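You operate a simulated robot arm through the tools that you are given. There is no shell and no other tool.

Carry out the task below with a simulated robot arm. There is one attempt and no reset: what you move stays moved.

TASK
Start the propagator at 18 degrees with both pots under the cover.
Fine: both pots in, cover on, switch on, wait for the green lamp; orange pot by the compost box. Set down upright: orange pot, white pot.

The check looks at the end state, three seconds after you hand in, the way a careful person would. Anything else that was tipped, shoved, dropped, spilled or broken makes it a failure. Lids that push on must go on centred and level and be pressed home; caps that screw on are set level and turned clockwise until they are tight.

THE ROBOT
A 7-joint arm with a three-finger gripper, fixed in place. Base frame: the origin is on the floor under the middle of its stand, x ahead of it, y to its left, z up; the work surface is at about z = 760. Units: mm, rad, N and s.
It reaches about 1342 mm from its shoulder. Its first joint turns from -2.897 to 2.897 rad. Payload 2.69 kg.
Tool frame: the origin (TCP) lies between the finger pads and is the grasp point; the fingertips stand 30 mm ahead of it; z points along the fingers, y is the line along which they close. The gripper opens to 128 mm; its body begins 117 mm behind the TCP.
Orientation is that of the tool frame in the base frame, as a unit quaternion [x, y, z, w]. With the fingers straight down and closing along the base's y, the tool's x points along the base's -x, its y along +y and its z along -z.

THE INTERFACE
- The arm moves only by the tool servo_tool. Its argument "moves" is a list of rows, each a list of 7 numbers: the shift along the tool's x, y, z in units of 250 mm (1.0 is 250 mm), then the turn, a rotation vector about the tool's x, y, z in units of 120 degrees (1.0 is 120 degrees), then the gripper command, from -1 (shut) to 1 (fully open), values between in proportion. In form: [[dx, dy, dz, ax, ay, az, grip], ...]. A call has 1 to 20 rows; each row is the pose to reach, as a shift and turn from the pose commanded when the call began, along the tool's axes at that moment. A call with a number of a shift or a turn outside -1 to 1 is refused whole. A row lasts 0.2 s, in which the tool goes at most 50 mm and 0.15 rad; a call with a longer step from one row to the next is refused whole, and so is a gripper value outside its range. A pose out of reach is approached as far as the arm can. The call stops where the force on the tool passes 40 N (or 10 N more than at its start, if that is more) or the arm is blocked; 0.2 s more then pass. Each finger travels about 127 mm/s and halts on what it meets, pressing with about 33 N; the grip force reading is that of the motor and also rises with nothing between the fingers. The clock runs only during rows and for 0.2 s after the last one: add rows that repeat a pose to give the fingers time. The reply holds the time, the measured pose of the TCP, the force on the tool along the base axes, the opening and the grip force, in the units named above and with some noise, with the torque about the TCP (base axes, N m) and any sound that the robot's microphone picked up, and new pictures: "show" is both (left out), scene, wrist or none.
- Cameras (640 x 400 px; columns grow to the right, rows downward): "scene" is fixed at [400.1, 652, 1552.1]; the picture's right is [-0.67, 0.75, 0.00], its down [0.73, 0.65, -0.22] and it looks along [-0.16, -0.15, -0.98] (base axes); focal length 278 px, centre (320, 200). "wrist" rides on the gripper at [58, 54, -131] in the tool frame; the picture's right is [-0.68, 0.74, 0.00], its down [-0.62, -0.57, -0.55] and it looks along [-0.40, -0.37, 0.84] (tool axes); focal length 234 px, centre (320, 200). There is no depth. A picture from a camera that has moved, and an enlarged one, comes with that camera's place and axes in the base frame and with its lens. The place of the scene camera against the robot may be out by one fixed shift of up to 25 mm in any direction.
- raise_lower(by): moves the trunk up (or, below 0, down) by that many mm; the arm rides with it, the base frame stays. It gives what a move gives, with no picture.
- inspect(camera, box): a new picture of the part [left, top, right, bottom] of that camera's present view, enlarged. It takes no simulated time.
- sign_off(): hands the job in; it is judged then, once.

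Nothing tells you positions but the pictures and the camera data. Unless the task says otherwise, let go and move clear before handing in.

The tools are called as a command line: name --pt "numbers of a row" for each row, then --argument value for the rest, lists and objects as JSON in quotes. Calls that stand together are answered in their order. servo_tool: Moves the arm, as the interface text tells. Its arguments: {"type":"object","properties":{"moves":{"type":"array"},"show":{"type":"string","enum":["both","scene","wrist","none"]}},"required":["moves"]} The other tools are called the same way: raise_lower (by) moves the trunk up or down; inspect (camera, box) takes an enlarged picture of a part of a camera's view; sign_off () hands the job in.

At the start:

```text
clock: 0.0
eef_pos: [200.5, 627.4, 1159.5]
orientation: [0.0, 1.0, -0.006, -0.002]
wrist_force: [0.2, 0.1, 1.1]
ft_torque: [0.01, -0.02, -0.03]
grip_width: 127.8
gripper_force: 0.1
trunk travel left (down, up): [-150.0, 200.0]
```

scene: 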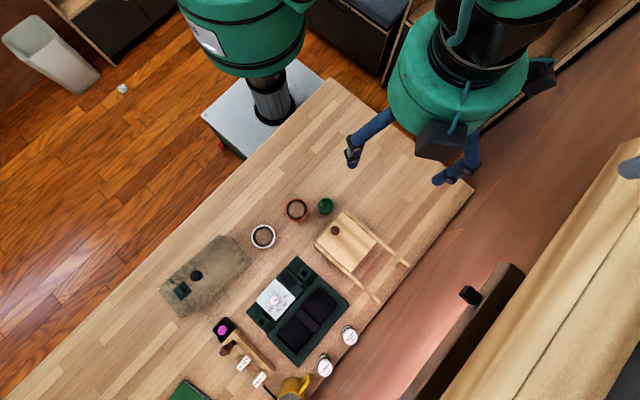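
wrist: 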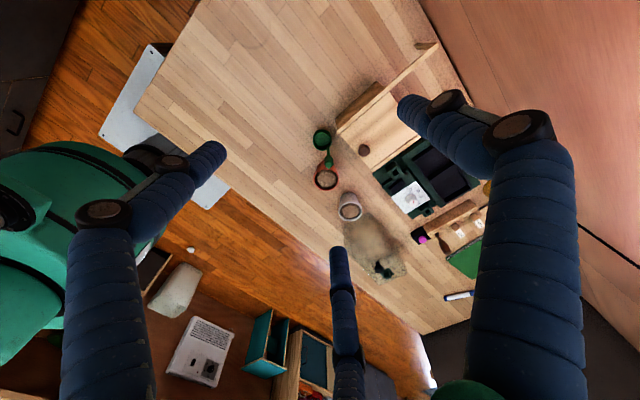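

I see a workbench with a propagator base (dark green with two black bays), two pots (white and terracotta/orange), a cover and a wooden box. I'll look closer before moving.

inspect --camera "scene" --box '[220, 180, 380, 280]'

inspect --camera "scene" --box '[230, 240, 390, 340]'

inspect --camera "scene" --box '[140, 220, 300, 320]'

inspect --camera "scene" --box '[160, 300, 320, 400]'

inspect --camera "wrist" --box '[300, 70, 540, 220]'

inspect --camera "wrist" --box '[320, 170, 560, 320]'

```text
4.00 times, centred on (300, 230) of scene
camera zoom: at [400.1, 652.0, 1552.1], right [-0.67, 0.75, 0.0], down [0.73, 0.65, -0.22], along [-0.16, -0.15, -0.98], focal length 1112 px, centre (400, 80)
```

zoom: 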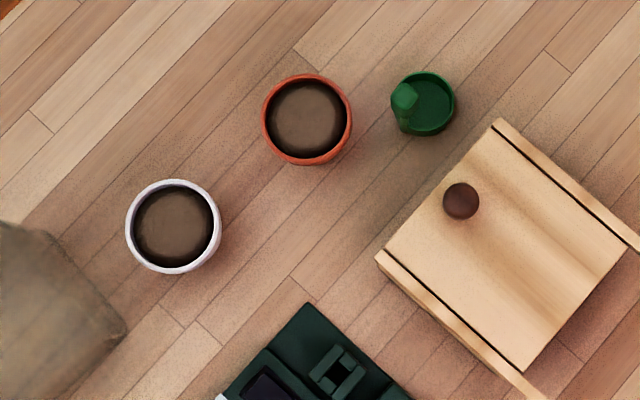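

```text
4.00 times, centred on (310, 290) of scene
camera zoom: at [400.1, 652.0, 1552.1], right [-0.67, 0.75, 0.0], down [0.73, 0.65, -0.22], along [-0.16, -0.15, -0.98], focal length 1112 px, centre (360, -160)
```

zoom: 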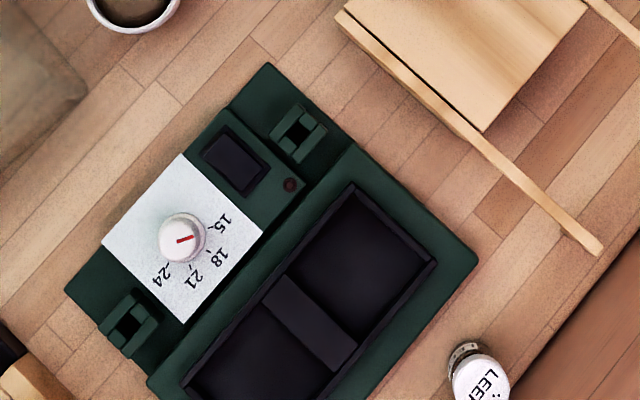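

```text
4.00 times, centred on (220, 270) of scene
camera zoom: at [400.1, 652.0, 1552.1], right [-0.67, 0.75, 0.0], down [0.73, 0.65, -0.22], along [-0.16, -0.15, -0.98], focal length 1112 px, centre (720, -80)
```

zoom: 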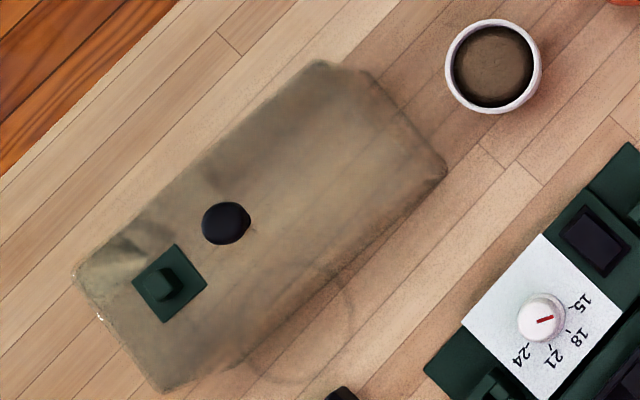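

```text
4.00 times, centred on (240, 350) of scene
camera zoom: at [400.1, 652.0, 1552.1], right [-0.67, 0.75, 0.0], down [0.73, 0.65, -0.22], along [-0.16, -0.15, -0.98], focal length 1112 px, centre (640, -400)
```

zoom: 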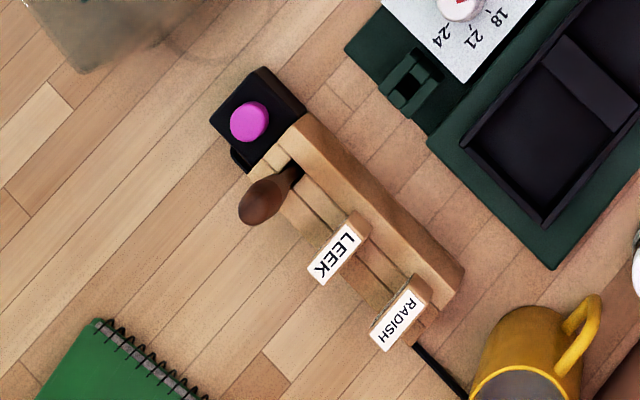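

```text
2.67 times, centred on (420, 145) of wrist
camera zoom: at [143.5, 684.5, 1289.9], right [0.68, 0.74, -0.01], down [0.62, -0.56, 0.55], along [0.4, -0.38, -0.83], focal length 624 px, centre (53, 347)
```

zoom: 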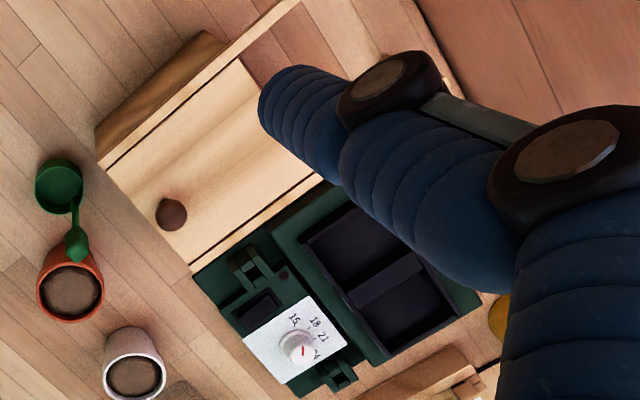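

```text
2.67 times, centred on (440, 245) of wrist
camera zoom: at [143.5, 684.5, 1289.9], right [0.68, 0.74, -0.01], down [0.62, -0.56, 0.55], along [0.4, -0.38, -0.83], focal length 624 px, centre (0, 80)
```

zoom: 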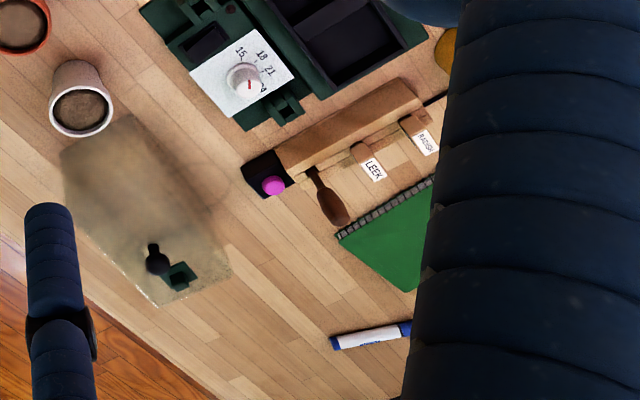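

The base, dial panel, two bays, clear cover (black knob), two pots and wooden box are all on the bench in front of the arm. I'll first watch how the fingers close in the air.

servo_tool --pt "0 0 0 0 0 0 -1" --pt "0 0 0 0 0 0 -1" --pt "0 0 0 0 0 0 -1" --pt "0 0 0 0 0 0 -1" --pt "0 0 0 0 0 0 -1" --show "both"

```text
clock: 1.2
eef_pos: [202.0, 625.8, 1156.8]
orientation: [0.0, 1.0, -0.009, -0.002]
wrist_force: [0.1, 0.4, 0.4]
ft_torque: [0.02, -0.01, 0.01]
grip_width: 2.3
gripper_force: 31.3
trunk travel left (down, up): [-150.0, 200.0]
camera wrist: at [143.7, 684.1, 1286.7], right [0.68, 0.74, -0.02], down [0.62, -0.56, 0.56], along [0.4, -0.39, -0.83], focal length 234 px, centre (320, 200)
```

scene: 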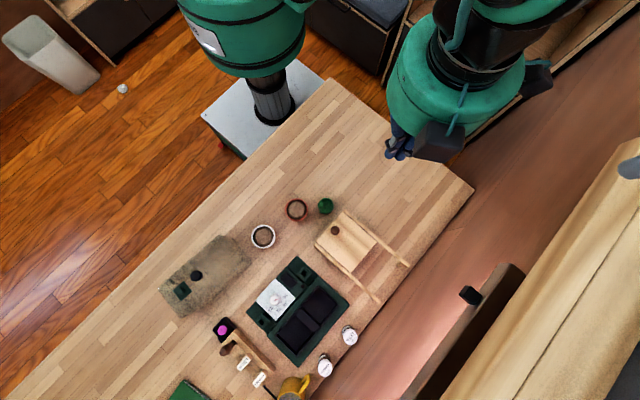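
wrist: 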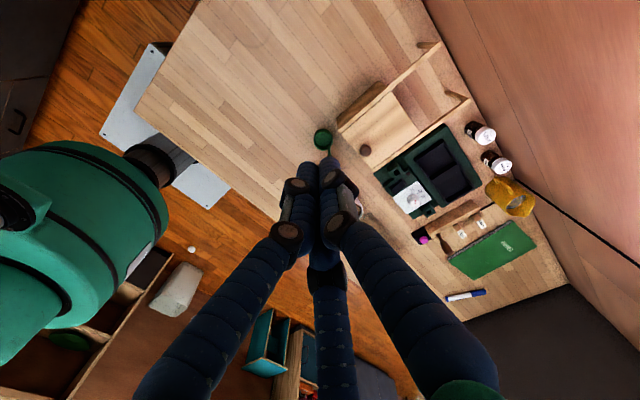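

inspect --camera "wrist" --box '[240, 120, 400, 220]'

inspect --camera "wrist" --box '[320, 30, 560, 180]'

inspect --camera "scene" --box '[360, 100, 488, 180]'

```text
4.00 times, centred on (320, 170) of wrist
camera zoom: at [143.7, 684.1, 1286.7], right [0.68, 0.74, -0.02], down [0.62, -0.56, 0.56], along [0.4, -0.39, -0.83], focal length 937 px, centre (320, 320)
```

zoom: 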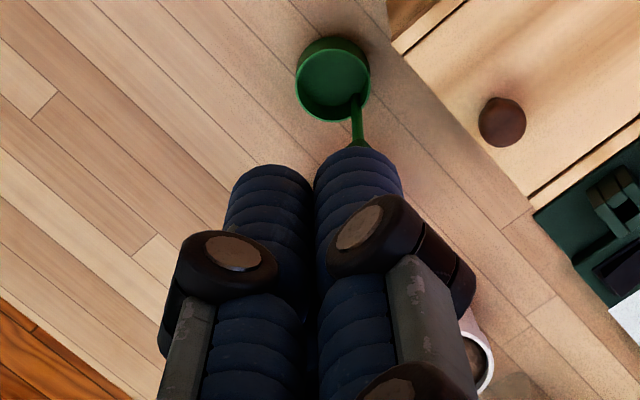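

```text
2.67 times, centred on (440, 105) of wrist
camera zoom: at [143.7, 684.1, 1286.7], right [0.68, 0.74, -0.02], down [0.62, -0.56, 0.56], along [0.4, -0.39, -0.83], focal length 624 px, centre (0, 453)
```

zoom: 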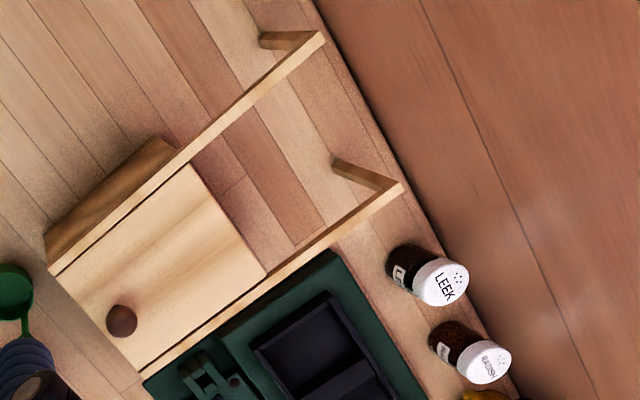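

```text
5.00 times, centred on (424, 140) of scene
camera zoom: at [400.1, 652.0, 1552.1], right [-0.67, 0.75, 0.0], down [0.73, 0.65, -0.22], along [-0.16, -0.15, -0.98], focal length 1390 px, centre (-200, 500)
```

zoom: 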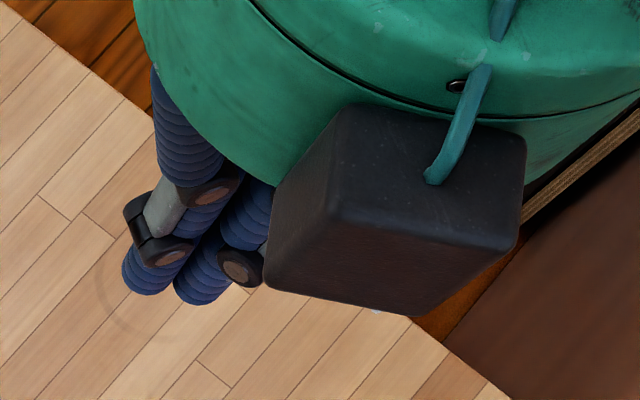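

The three fingers close like a centring chuck. The wooden box with the brown knob and slide rails next to the green scoop looks like the compost box. I'll move over the propagator for a closer wrist view.

servo_tool --pt "-0.13 0.08 0.08 0 0 0 -1" --pt "-0.26 0.16 0.16 0 0 0 -1" --pt "-0.39 0.24 0.24 0 0 0 -1" --pt "-0.52 0.32 0.32 0 0 0 -1" --pt "-0.65 0.4 0.4 0 0 0 -1" --pt "-0.78 0.48 0.48 0 0 0 -1" --pt "-0.9 0.56 0.56 0 0 0 -1" --pt "-0.9 0.56 0.56 0 0 0 -1" --show "both"

```text
clock: 2.5
eef_pos: [365.0, 727.2, 1058.3]
orientation: [-0.003, 1.0, -0.009, -0.001]
wrist_force: [-1.8, 1.4, -0.9]
ft_torque: [-0.14, -0.13, 0.01]
grip_width: 2.3
gripper_force: 31.6
trunk travel left (down, up): [-150.0, 200.0]
stopped in row 6: the force on the tool passed its limit at 77 N (the readings are from after the stop); the commanded pose is now the measured one
camera wrist: at [307.0, 784.6, 1187.2], right [0.67, 0.74, -0.01], down [0.62, -0.55, 0.56], along [0.4, -0.38, -0.83], focal length 234 px, centre (320, 200)
```

scene: 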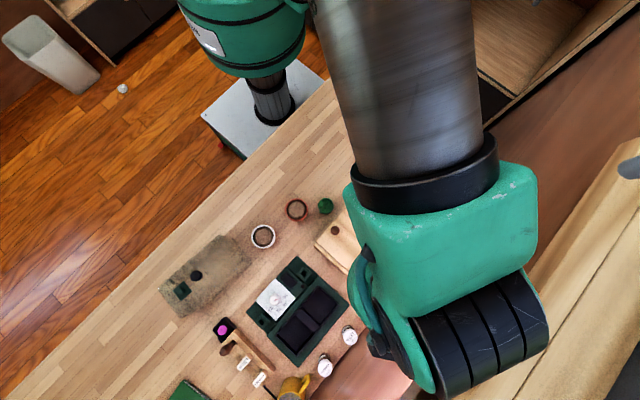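
wrist: 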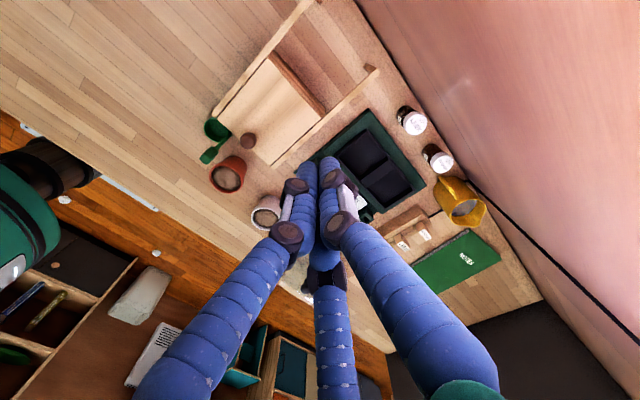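

The move stopped at a force limit near the pink area at the bench's far edge. I'll look closely at what I touched before moving on.

inspect --camera "scene" --box '[340, 200, 640, 400]'

inspect --camera "wrist" --box '[180, 60, 500, 260]'

inspect --camera "scene" --box '[230, 240, 390, 340]'

```text
2.00 times, centred on (490, 300) of scene
camera zoom: at [400.1, 652.0, 1552.1], right [-0.67, 0.75, 0.0], down [0.73, 0.65, -0.22], along [-0.16, -0.15, -0.98], focal length 556 px, centre (-20, 0)
```

zoom: 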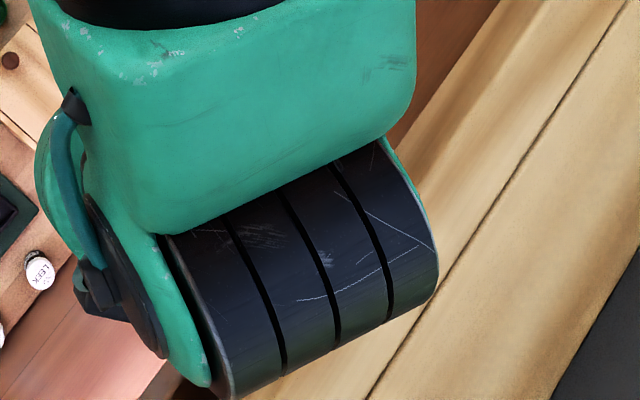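

```text
2.00 times, centred on (340, 160) of wrist
camera zoom: at [307.0, 784.6, 1187.2], right [0.67, 0.74, -0.01], down [0.62, -0.55, 0.56], along [0.4, -0.38, -0.83], focal length 468 px, centre (280, 280)
```

zoom: 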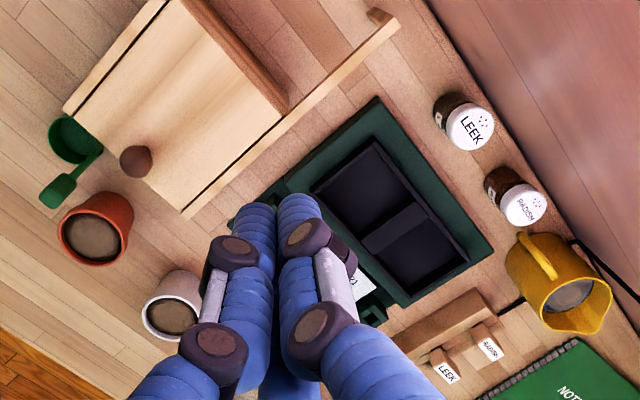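

```text
4.00 times, centred on (310, 290) of scene
camera zoom: at [400.1, 652.0, 1552.1], right [-0.67, 0.75, 0.0], down [0.73, 0.65, -0.22], along [-0.16, -0.15, -0.98], focal length 1112 px, centre (360, -160)
```

zoom: 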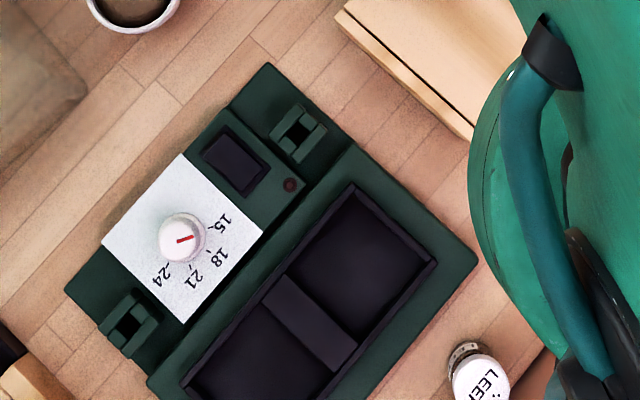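

Something on the arm's wrist brushed the shelf or wall at the bench's back, at about y≈830. Nothing on the bench has moved. I'll retrace my path, then yaw the gripper so the camera looks toward the wall from the robot side.

servo_tool --pt "0.1 -0.12 -0.08 0 0 0 -1" --pt "0.16 -0.24 -0.12 0 0 0 -1" --pt "0.16 -0.4 -0.12 0 0 0 -1" --pt "0.16 -0.56 -0.12 0 0 0 -1" --pt "0.16 -0.56 -0.12 0 0 0 -1" --show "none"

servo_tool --pt "0 0 0 0 0 -0.07 -1" --pt "0 0 0 0 0 -0.14 -1" --pt "0 0 0 0 0 -0.21 -1" --pt "0 0 0 0 0 -0.28 -1" --pt "0 0 0 0 0 -0.35 -1" --pt "0 0 0 0 0 -0.42 -1" --pt "0 0 0 0 0 -0.49 -1" --pt "0 0 0 0 0 -0.56 -1" --pt "0 0 0 0 0 -0.63 -1" --pt "0 0 0 0 0 -0.7 -1" --pt "0 0 0 0 0 -0.75 -1" --pt "0 0 0 0 0 -0.75 -1" --show "both"

```text
clock: 3.7
eef_pos: [324.0, 585.0, 1092.7]
orientation: [-0.002, 1.0, -0.007, -0.001]
wrist_force: [0.1, -0.4, 0.6]
ft_torque: [0.05, 0.02, 0.01]
grip_width: 2.0
gripper_force: 31.2
trunk travel left (down, up): [-150.0, 200.0]
```

```text
clock: 6.3
eef_pos: [326.1, 585.8, 1090.5]
orientation: [0.709, -0.705, 0.004, 0.006]
wrist_force: [-0.4, 0.1, 0.1]
ft_torque: [0.01, -0.01, -0.01]
grip_width: 2.1
gripper_force: 31.8
trunk travel left (down, up): [-150.0, 200.0]
camera wrist: at [274.4, 531.6, 1222.7], right [-0.74, 0.67, -0.01], down [0.56, 0.63, 0.54], along [0.37, 0.39, -0.84], focal length 234 px, centre (320, 200)
```

scene: 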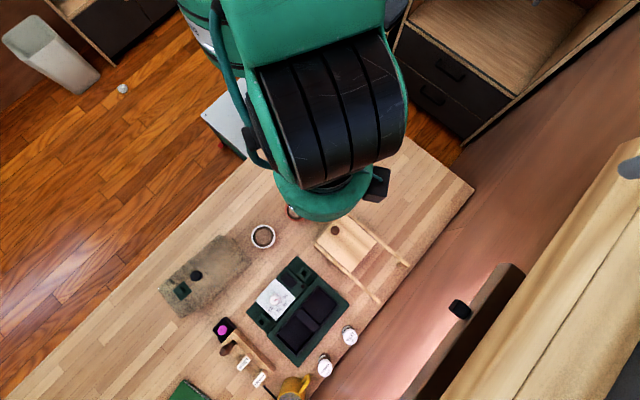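
wrist: 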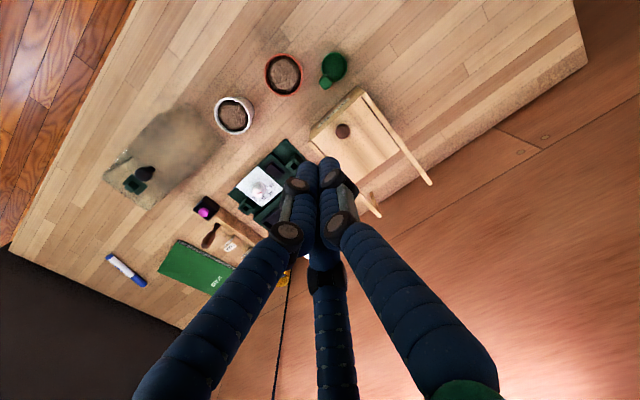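

The yaw worked. The black item on the wall beam looks slightly shifted from the first picture, so I'll check it closely.

inspect --camera "scene" --box '[400, 240, 560, 400]'

inspect --camera "wrist" --box '[200, 120, 400, 245]'

inspect --camera "wrist" --box '[440, 240, 640, 400]'

```text
2.50 times, centred on (480, 320) of scene
camera zoom: at [400.1, 652.0, 1552.1], right [-0.67, 0.75, 0.0], down [0.73, 0.65, -0.22], along [-0.16, -0.15, -0.98], focal length 695 px, centre (-80, -100)
```

zoom: 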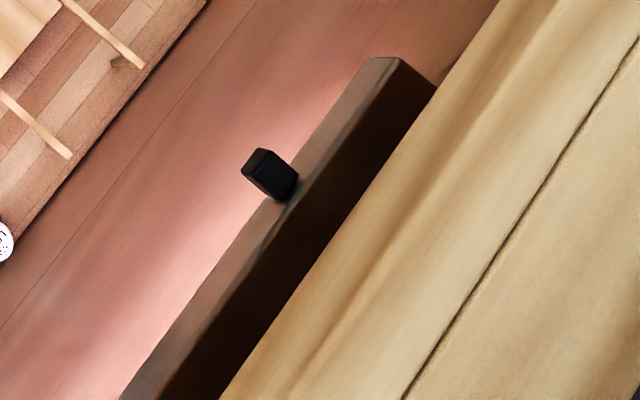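

```text
3.20 times, centred on (300, 182) of wrist
camera zoom: at [274.4, 531.6, 1222.7], right [-0.74, 0.67, -0.01], down [0.56, 0.63, 0.54], along [0.37, 0.39, -0.84], focal length 749 px, centre (384, 256)
```

zoom: 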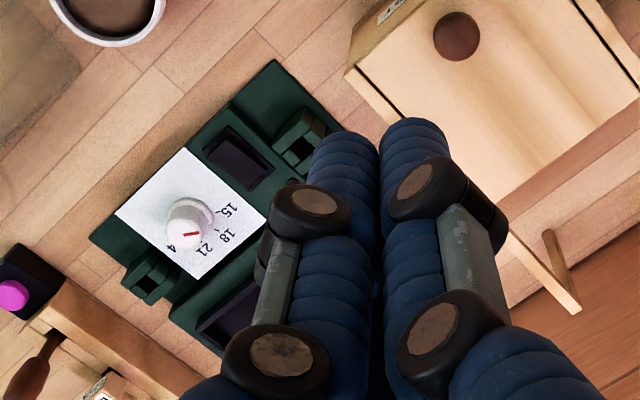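

```text
2.50 times, centred on (540, 320) of wrist
camera zoom: at [274.4, 531.6, 1222.7], right [-0.74, 0.67, -0.01], down [0.56, 0.63, 0.54], along [0.37, 0.39, -0.84], focal length 585 px, centre (-230, -100)
```

zoom: 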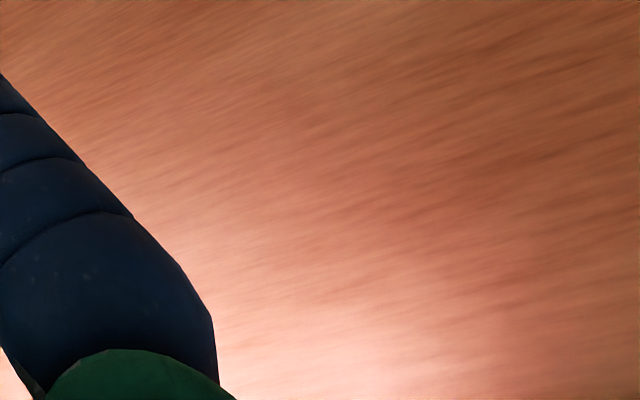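

The black piece is a slider on a light bar on the wall. It looks to have slid about 24 mm along the bar when the wrist camera brushed it. I'll tilt the gripper up from a safe spot to view the wall and bar directly.

servo_tool --pt "0 0 0 0 -0.07 0 -1" --pt "0 0 0 0 -0.14 0 -1" --pt "0 0 0 0 -0.21 0 -1" --pt "0 0 0 0 -0.28 0 -1" --pt "0 0 0 0 -0.35 0 -1" --pt "0 0 0 0 -0.42 0 -1" --pt "0 0 0 0 -0.49 0 -1" --pt "0 0 0 0 -0.5 0 -1" --pt "0 0 0 0 -0.5 0 -1" --show "both"

```text
clock: 8.3
eef_pos: [328.1, 586.9, 1090.7]
orientation: [0.615, -0.614, -0.351, -0.348]
wrist_force: [0.2, 0.7, -0.8]
ft_torque: [0.0, 0.02, 0.03]
grip_width: 2.1
gripper_force: 31.4
trunk travel left (down, up): [-150.0, 200.0]
camera wrist: at [275.6, 445.6, 1107.5], right [-0.74, 0.34, 0.58], down [0.57, -0.15, 0.81], along [0.37, 0.93, -0.08], focal length 234 px, centre (320, 200)
```

scene: 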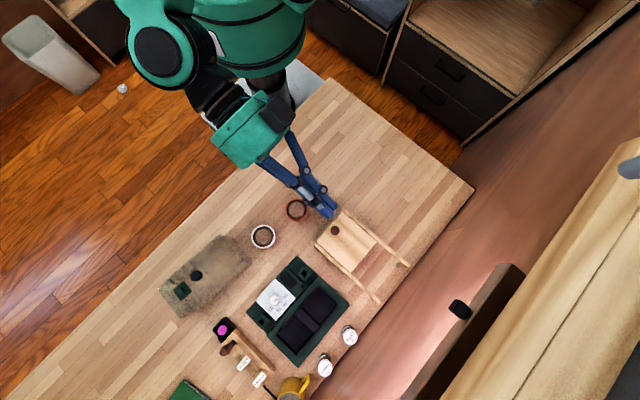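
wrist: 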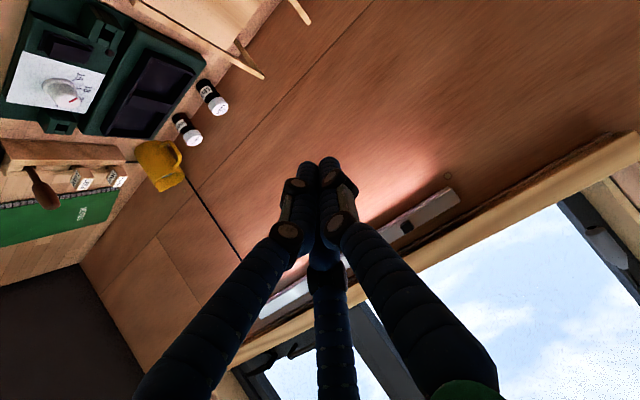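

inspect --camera "wrist" --box '[340, 160, 500, 260]'

inspect --camera "wrist" --box '[0, 0, 240, 150]'

inspect --camera "scene" --box '[420, 270, 500, 350]'

```text
4.00 times, centred on (420, 210) of wrist
camera zoom: at [275.6, 445.6, 1107.5], right [-0.74, 0.34, 0.58], down [0.57, -0.15, 0.81], along [0.37, 0.93, -0.08], focal length 937 px, centre (-80, 160)
```

zoom: 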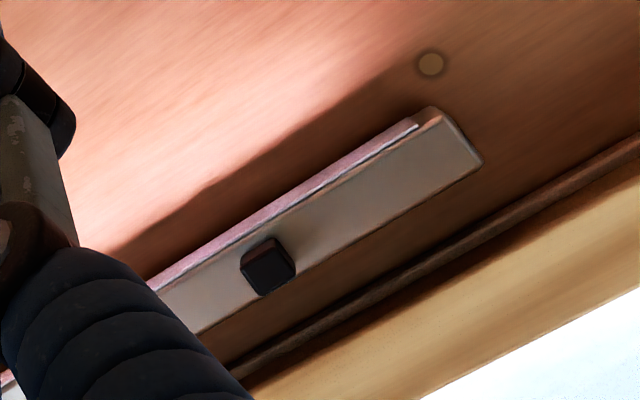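

```text
2.67 times, centred on (120, 75) of wrist
camera zoom: at [275.6, 445.6, 1107.5], right [-0.74, 0.34, 0.58], down [0.57, -0.15, 0.81], along [0.37, 0.93, -0.08], focal length 624 px, centre (853, 533)
```

zoom: 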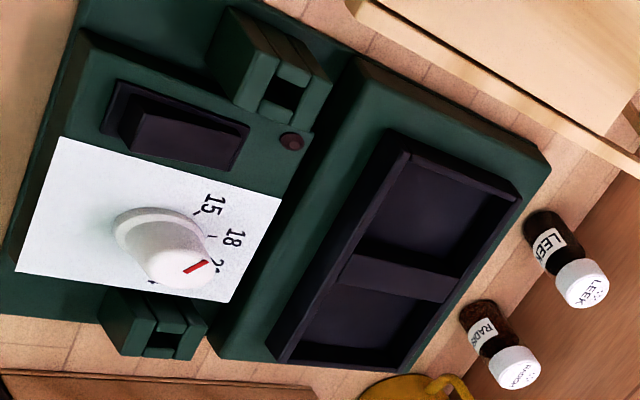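

```text
5.00 times, centred on (460, 310) of scene
camera zoom: at [400.1, 652.0, 1552.1], right [-0.67, 0.75, 0.0], down [0.73, 0.65, -0.22], along [-0.16, -0.15, -0.98], focal length 1390 px, centre (-380, -350)
```

zoom: 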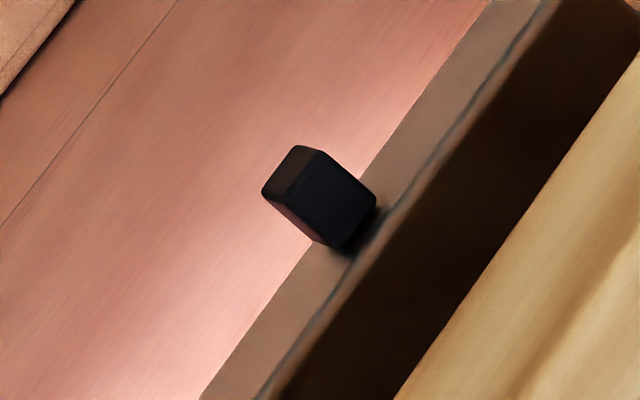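

The slider sits on a light bar on the wall near (330, 815, 1188), and it moved about 22 mm in +x, so I'll put it back later. Now I'll level the tool and take a close look at the base.

servo_tool --pt "0 0 0 0 0.07 0 -1" --pt "0 0 0 0 0.14 0 -1" --pt "0 0 0 0 0.21 0 -1" --pt "0 0 0 0 0.28 0 -1" --pt "0 0 0 0 0.35 0 -1" --pt "0 0 0 0 0.42 0 -1" --pt "0 0 0 0 0.49 0 -1" --pt "0 0 0 0 0.5 0 -1" --pt "0 0 0 0 0.5 0 -1" --show "none"

servo_tool --pt "0.02 -0.1 0.1 0 0 0 -1" --pt "0.04 -0.2 0.2 0 0 0 -1" --pt "0.06 -0.3 0.3 0 0 0 -1" --pt "0.08 -0.4 0.4 0 0 0 -1" --pt "0.1 -0.5 0.5 0 0 0 -1" --pt "0.1 -0.5 0.6 0 0 0 -1" --pt "0.1 -0.5 0.6 0 0 0 -1" --show "both"

```text
clock: 10.3
eef_pos: [326.9, 585.2, 1092.3]
orientation: [0.709, -0.705, 0.004, 0.007]
wrist_force: [-0.3, -0.5, -0.1]
ft_torque: [-0.01, 0.0, 0.01]
grip_width: 2.2
gripper_force: 31.4
trunk travel left (down, up): [-150.0, 200.0]
```

```text
clock: 11.9
eef_pos: [452.2, 559.1, 942.7]
orientation: [0.708, -0.706, 0.003, 0.006]
wrist_force: [-0.6, 0.9, -0.7]
ft_torque: [-0.04, 0.0, -0.01]
grip_width: 2.0
gripper_force: 31.1
trunk travel left (down, up): [-150.0, 200.0]
camera wrist: at [400.2, 504.0, 1073.0], right [-0.74, 0.67, -0.01], down [0.56, 0.63, 0.54], along [0.37, 0.39, -0.84], focal length 234 px, centre (320, 200)
```

scene: 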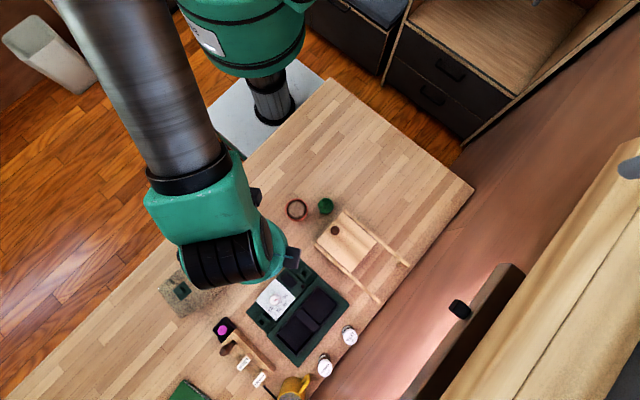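
wrist: 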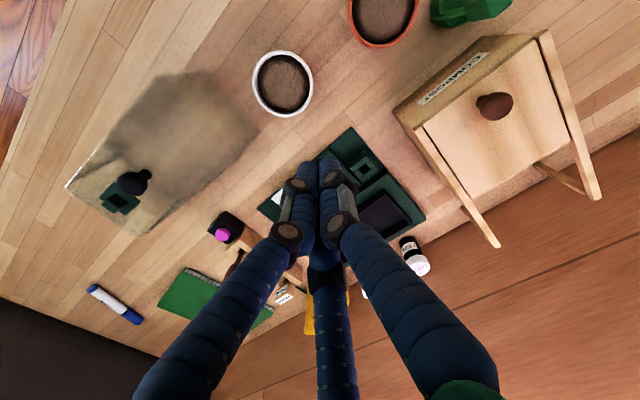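

The label on the wooden box reads COMPOST, so the orange pot goes in the bay nearest it (low x). I'll open the fingers and shift to see the panel clearly.

servo_tool --pt "0 0 0 0 0 0 1" --pt "-0.1 -0.05 0 0 0 0 1" --pt "-0.2 -0.1 0 0 0 0 1" --pt "-0.2 -0.1 0 0 0 0 1" --pt "-0.2 -0.1 0 0 0 0 1" --show "wrist"

inspect --camera "wrist" --box '[220, 80, 460, 230]'

```text
clock: 13.1
eef_pos: [478.0, 610.2, 939.3]
orientation: [0.708, -0.706, 0.004, 0.006]
wrist_force: [-0.6, 0.4, 0.5]
ft_torque: [-0.02, 0.01, 0.01]
grip_width: 127.8
gripper_force: 0.0
trunk travel left (down, up): [-150.0, 200.0]
camera wrist: at [424.4, 556.0, 1071.4], right [-0.74, 0.67, -0.01], down [0.56, 0.63, 0.54], along [0.37, 0.39, -0.84], focal length 234 px, centre (320, 200)
```

wrist: 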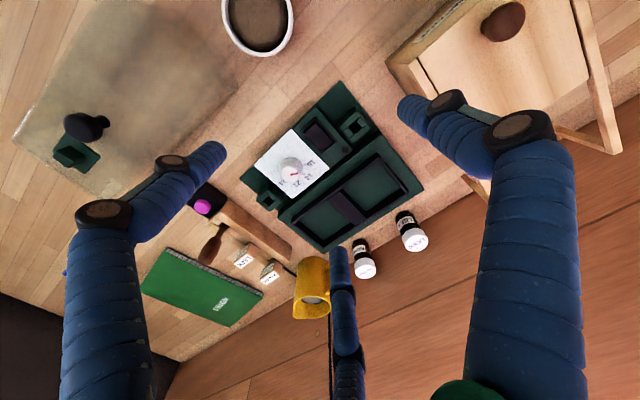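

```text
2.67 times, centred on (340, 155) of wrist
camera zoom: at [424.4, 556.0, 1071.4], right [-0.74, 0.67, -0.01], down [0.56, 0.63, 0.54], along [0.37, 0.39, -0.84], focal length 624 px, centre (267, 320)
```

zoom: 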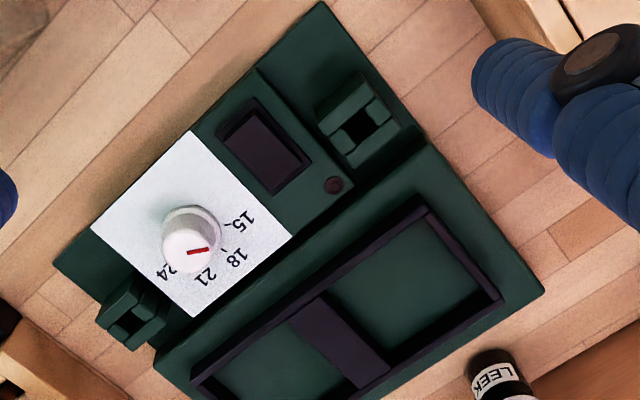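

I can see the panel well now: rocker switch, small dark lamp, dial with red pointer, and two open cells. I'll zoom in on the fine features with the scene camera.

inspect --camera "scene" --box '[255, 282, 303, 312]'

inspect --camera "wrist" --box '[255, 140, 335, 190]'

inspect --camera "wrist" --box '[290, 100, 370, 150]'

inspect --camera "wrist" --box '[20, 80, 220, 205]'

inspect --camera "scene" --box '[275, 250, 323, 280]'

```text
13.33 times, centred on (279, 297) of scene
camera zoom: at [400.1, 652.0, 1552.1], right [-0.67, 0.75, 0.0], down [0.73, 0.65, -0.22], along [-0.16, -0.15, -0.98], focal length 3706 px, centre (867, -1093)
```

zoom: 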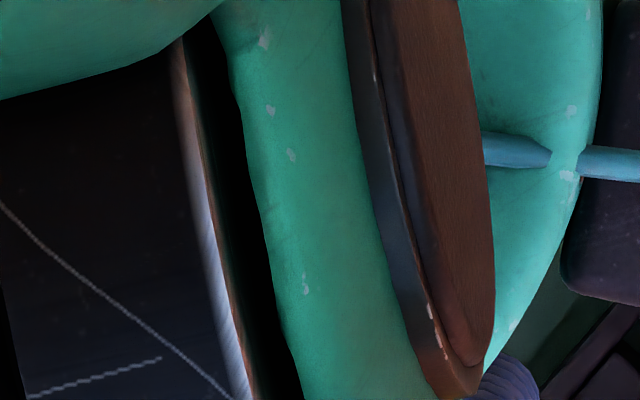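

```text
8.00 times, centred on (295, 165) of wrist
camera zoom: at [424.4, 556.0, 1071.4], right [-0.74, 0.67, -0.01], down [0.56, 0.63, 0.54], along [0.37, 0.39, -0.84], focal length 1873 px, centre (520, 480)
```

zoom: 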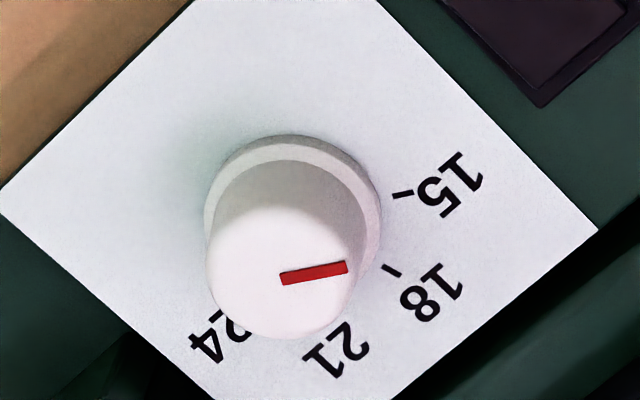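

```text
8.00 times, centred on (330, 125) of wrist
camera zoom: at [424.4, 556.0, 1071.4], right [-0.74, 0.67, -0.01], down [0.56, 0.63, 0.54], along [0.37, 0.39, -0.84], focal length 1873 px, centre (240, 800)
```

zoom: 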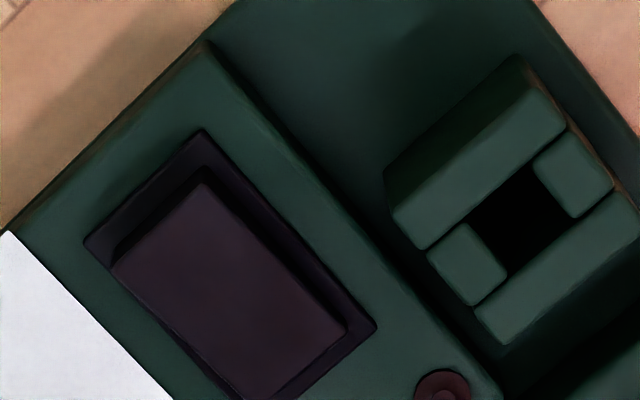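

```text
3.20 times, centred on (120, 142) of wrist
camera zoom: at [424.4, 556.0, 1071.4], right [-0.74, 0.67, -0.01], down [0.56, 0.63, 0.54], along [0.37, 0.39, -0.84], focal length 749 px, centre (960, 384)
```

zoom: 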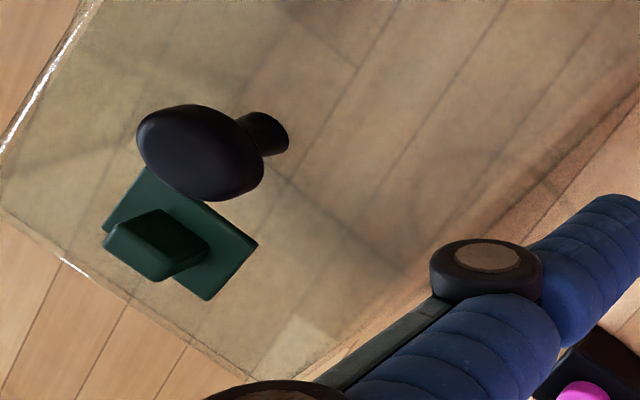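

```text
13.33 times, centred on (299, 265) of scene
camera zoom: at [400.1, 652.0, 1552.1], right [-0.67, 0.75, 0.0], down [0.73, 0.65, -0.22], along [-0.16, -0.15, -0.98], focal length 3706 px, centre (600, -667)
```

zoom: 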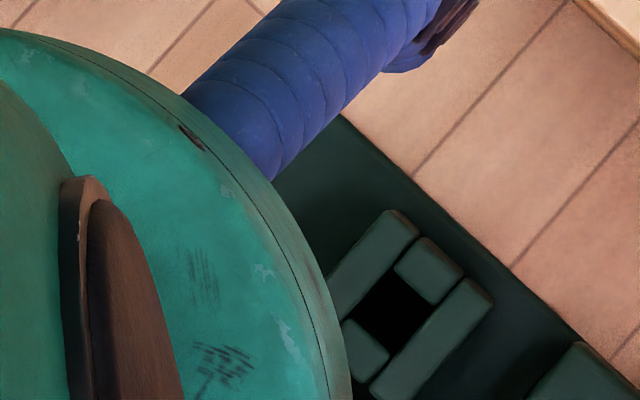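

The pointer is at 15 and needs about 45° clockwise to reach 18. The rocker switch is near (482, 615) and the dial near (537, 621). I'll move to view the cells and take a second angle for triangulation.

servo_tool --pt "-0.1 0.0 0 0 0 0 1" --pt "-0.2 0.0 0 0 0 0 1" --pt "-0.2 0.0 0 0 0 0 1" --show "wrist"

inspect --camera "wrist" --box '[240, 60, 440, 185]'

inspect --camera "wrist" --box '[280, 55, 360, 105]'

```text
clock: 13.9
eef_pos: [477.8, 661.5, 939.8]
orientation: [0.708, -0.706, 0.004, 0.007]
wrist_force: [-0.3, 0.6, -1.2]
ft_torque: [-0.04, -0.03, -0.03]
grip_width: 128.1
gripper_force: 0.0
trunk travel left (down, up): [-150.0, 200.0]
camera wrist: at [424.6, 607.1, 1071.2], right [-0.74, 0.67, -0.01], down [0.57, 0.63, 0.54], along [0.37, 0.39, -0.84], focal length 234 px, centre (320, 200)
```

wrist: 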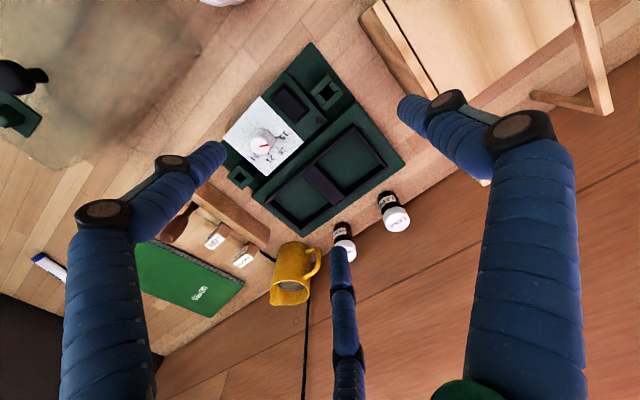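

```text
3.20 times, centred on (340, 122) of wrist
camera zoom: at [424.6, 607.1, 1071.2], right [-0.74, 0.67, -0.01], down [0.57, 0.63, 0.54], along [0.37, 0.39, -0.84], focal length 749 px, centre (256, 448)
```

zoom: 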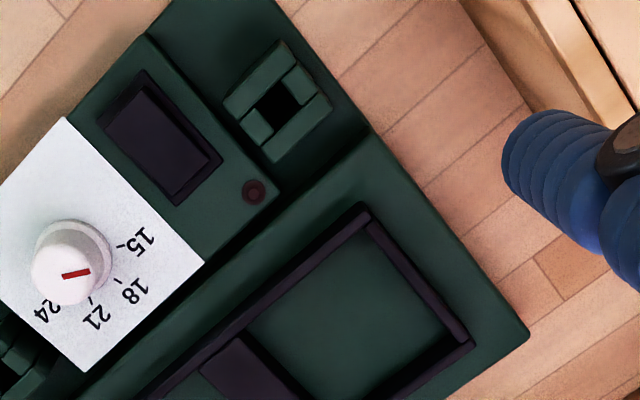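

```text
8.00 times, centred on (320, 80) of wrist
camera zoom: at [424.6, 607.1, 1071.2], right [-0.74, 0.67, -0.01], down [0.57, 0.63, 0.54], along [0.37, 0.39, -0.84], focal length 1873 px, centre (320, 1160)
```

zoom: 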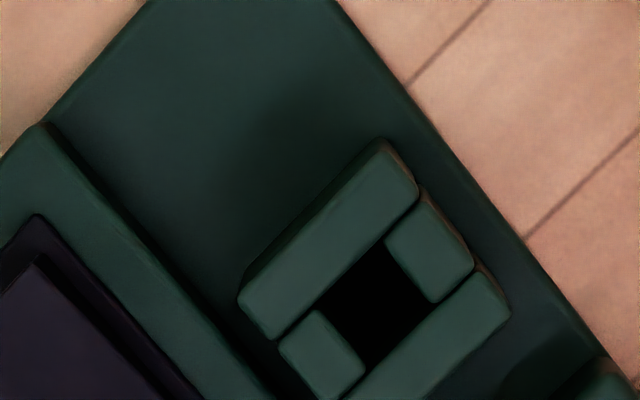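

servo_tool --pt "0.15 0.0 0 0 0 0 1" --pt "0.3 0.0 0 0 0 0 1" --pt "0.42 0.0 0 0 0 0 1" --pt "0.42 0 0 0 0 0 1" --pt "0.42 0 0 0 0 0 1" --show "wrist"

inspect --camera "wrist" --box '[260, 130, 460, 255]'

inspect --camera "wrist" --box '[230, 10, 430, 135]'

inspect --camera "wrist" --box '[20, 80, 260, 230]'

```text
clock: 15.1
eef_pos: [476.8, 553.6, 941.4]
orientation: [0.708, -0.706, 0.005, 0.007]
wrist_force: [-0.2, -1.4, -0.2]
ft_torque: [0.0, -0.01, -0.01]
grip_width: 128.2
gripper_force: 0.0
trunk travel left (down, up): [-150.0, 200.0]
camera wrist: at [424.5, 499.2, 1073.1], right [-0.74, 0.67, -0.01], down [0.56, 0.63, 0.54], along [0.37, 0.39, -0.84], focal length 234 px, centre (320, 200)
```

wrist: 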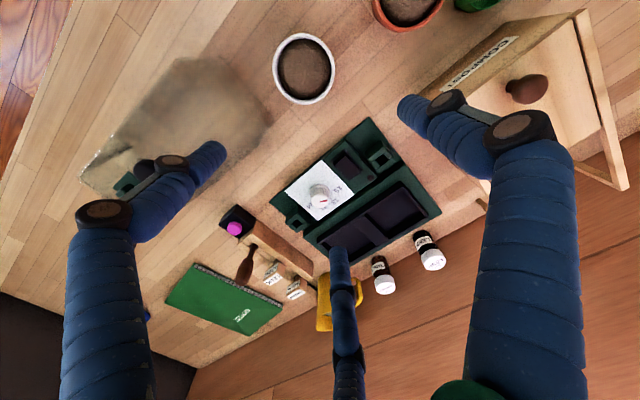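

```text
3.20 times, centred on (360, 192) of wrist
camera zoom: at [424.5, 499.2, 1073.1], right [-0.74, 0.67, -0.01], down [0.56, 0.63, 0.54], along [0.37, 0.39, -0.84], focal length 749 px, centre (192, 224)
```

zoom: 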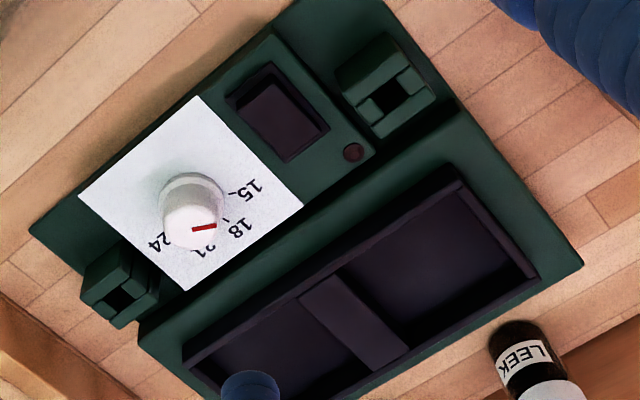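

```text
3.20 times, centred on (330, 72) of wrist
camera zoom: at [424.5, 499.2, 1073.1], right [-0.74, 0.67, -0.01], down [0.56, 0.63, 0.54], along [0.37, 0.39, -0.84], focal length 749 px, centre (288, 608)
```

zoom: 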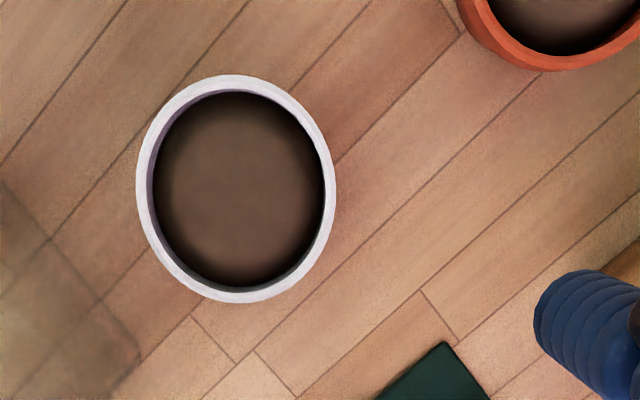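

```text
2.67 times, centred on (140, 155) of wrist
camera zoom: at [424.5, 499.2, 1073.1], right [-0.74, 0.67, -0.01], down [0.56, 0.63, 0.54], along [0.37, 0.39, -0.84], focal length 624 px, centre (800, 320)
```

zoom: 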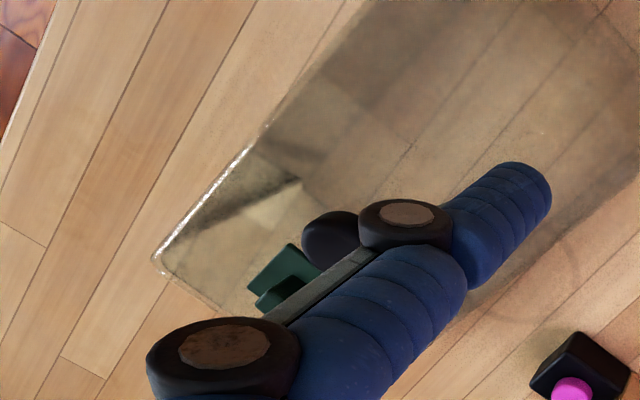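

The panel top is about z≈772, the tray frame top about 790, and the pot rims about 820. I'll place the white pot first, in the far cell, so the fingers stay clear of the orange one later. Next I hover over the white pot.

servo_tool --pt "0.1 0.06 0.0 0 -0.004 0 0.3" --pt "0.2 0.12 0.06 0 -0.007 0 0.3" --pt "0.226 0.123 0.14 0 -0.007 0 0.3" --pt "0.226 0.123 0.22 0 -0.007 0 0.3" --pt "0.226 0.123 0.24 0 -0.007 0 0.3" --pt "0.226 0.123 0.24 0 -0.007 0 0.3" --show "both"

inspect --camera "wrist" --box '[220, 100, 420, 225]'

```text
clock: 16.5
eef_pos: [446.1, 497.2, 880.9]
orientation: [0.708, -0.706, -0.002, 0.002]
wrist_force: [0.4, 0.2, 0.3]
ft_torque: [0.01, 0.0, 0.04]
grip_width: 83.2
gripper_force: 0.0
trunk travel left (down, up): [-150.0, 200.0]
camera wrist: at [393.7, 440.8, 1012.2], right [-0.74, 0.67, 0.0], down [0.56, 0.62, 0.55], along [0.37, 0.41, -0.84], focal length 234 px, centre (320, 200)
```

scene: 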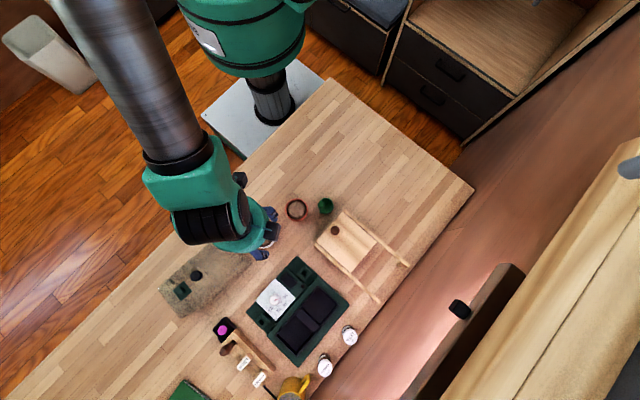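
wrist: 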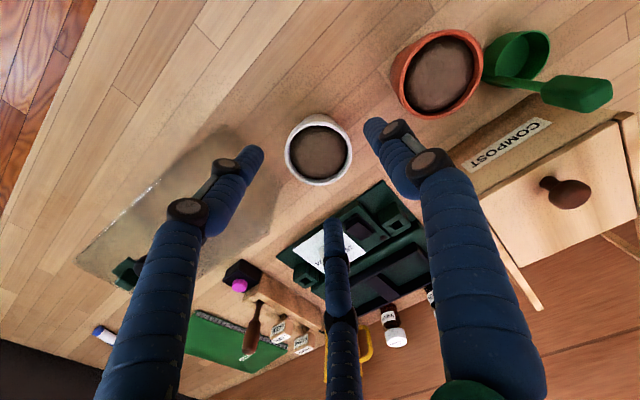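

```text
3.20 times, centred on (320, 162) of wrist
camera zoom: at [393.7, 440.8, 1012.2], right [-0.74, 0.67, 0.0], down [0.56, 0.62, 0.55], along [0.37, 0.41, -0.84], focal length 749 px, centre (320, 320)
```

zoom: 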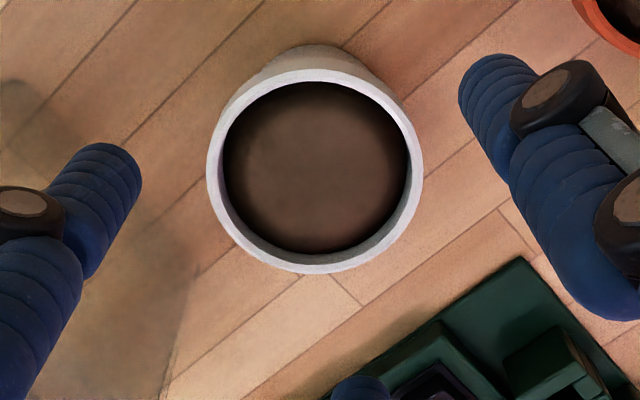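

The rim is well centred between the fingers, with a small offset of about (-1, -2.5) mm. I'll descend around the white pot and grip just below the rim.

servo_tool --pt "0.01 0.004 0.08 0 0 0 0.3" --pt "0.01 0.004 0.16 0 0 0 0.3" --pt "0.01 0.004 0.22 0 0 0 0.3" --pt "0.01 0.004 0.26 0 0 0 0.3" --pt "0.01 0.004 0.276 0 0 0 0.3" --pt "0.01 0.004 0.276 0 0 0 0.3" --show "both"

inspect --camera "wrist" --box '[220, 100, 420, 225]'

```text
clock: 17.9
eef_pos: [445.0, 493.5, 812.4]
orientation: [0.708, -0.706, -0.002, 0.001]
wrist_force: [1.0, -0.6, -0.1]
ft_torque: [0.01, -0.01, 0.0]
grip_width: 83.2
gripper_force: 0.0
trunk travel left (down, up): [-150.0, 200.0]
camera wrist: at [392.7, 437.2, 943.2], right [-0.74, 0.67, 0.0], down [0.57, 0.62, 0.55], along [0.37, 0.41, -0.84], focal length 234 px, centre (320, 200)
```

scene: 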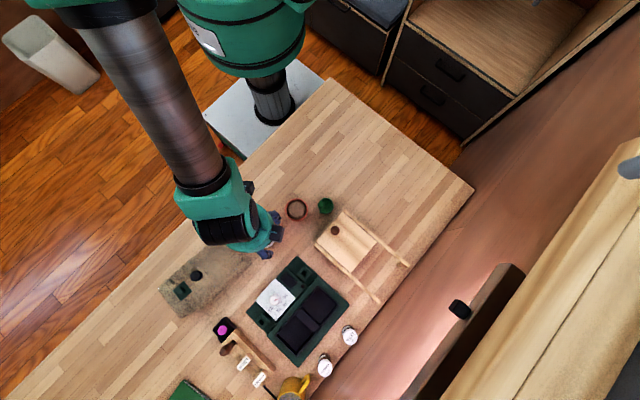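
wrist: 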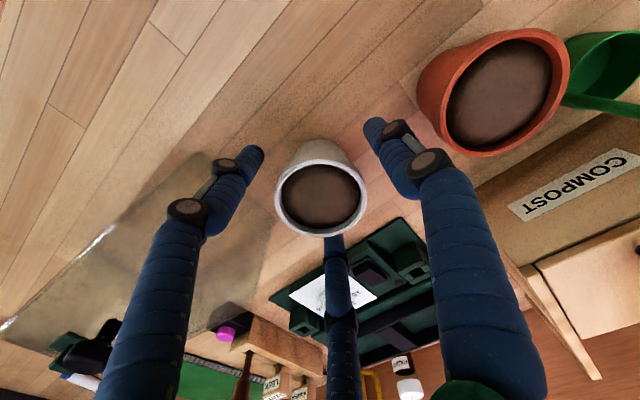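

```text
3.20 times, centred on (320, 162) of wrist
camera zoom: at [392.7, 437.2, 943.2], right [-0.74, 0.67, 0.0], down [0.57, 0.62, 0.55], along [0.37, 0.41, -0.84], focal length 749 px, centre (320, 320)
```

zoom: 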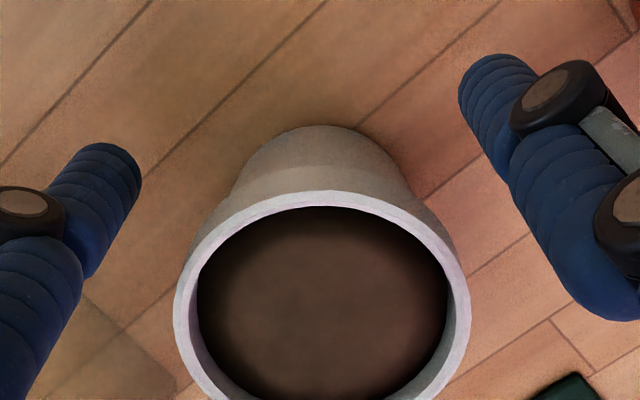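

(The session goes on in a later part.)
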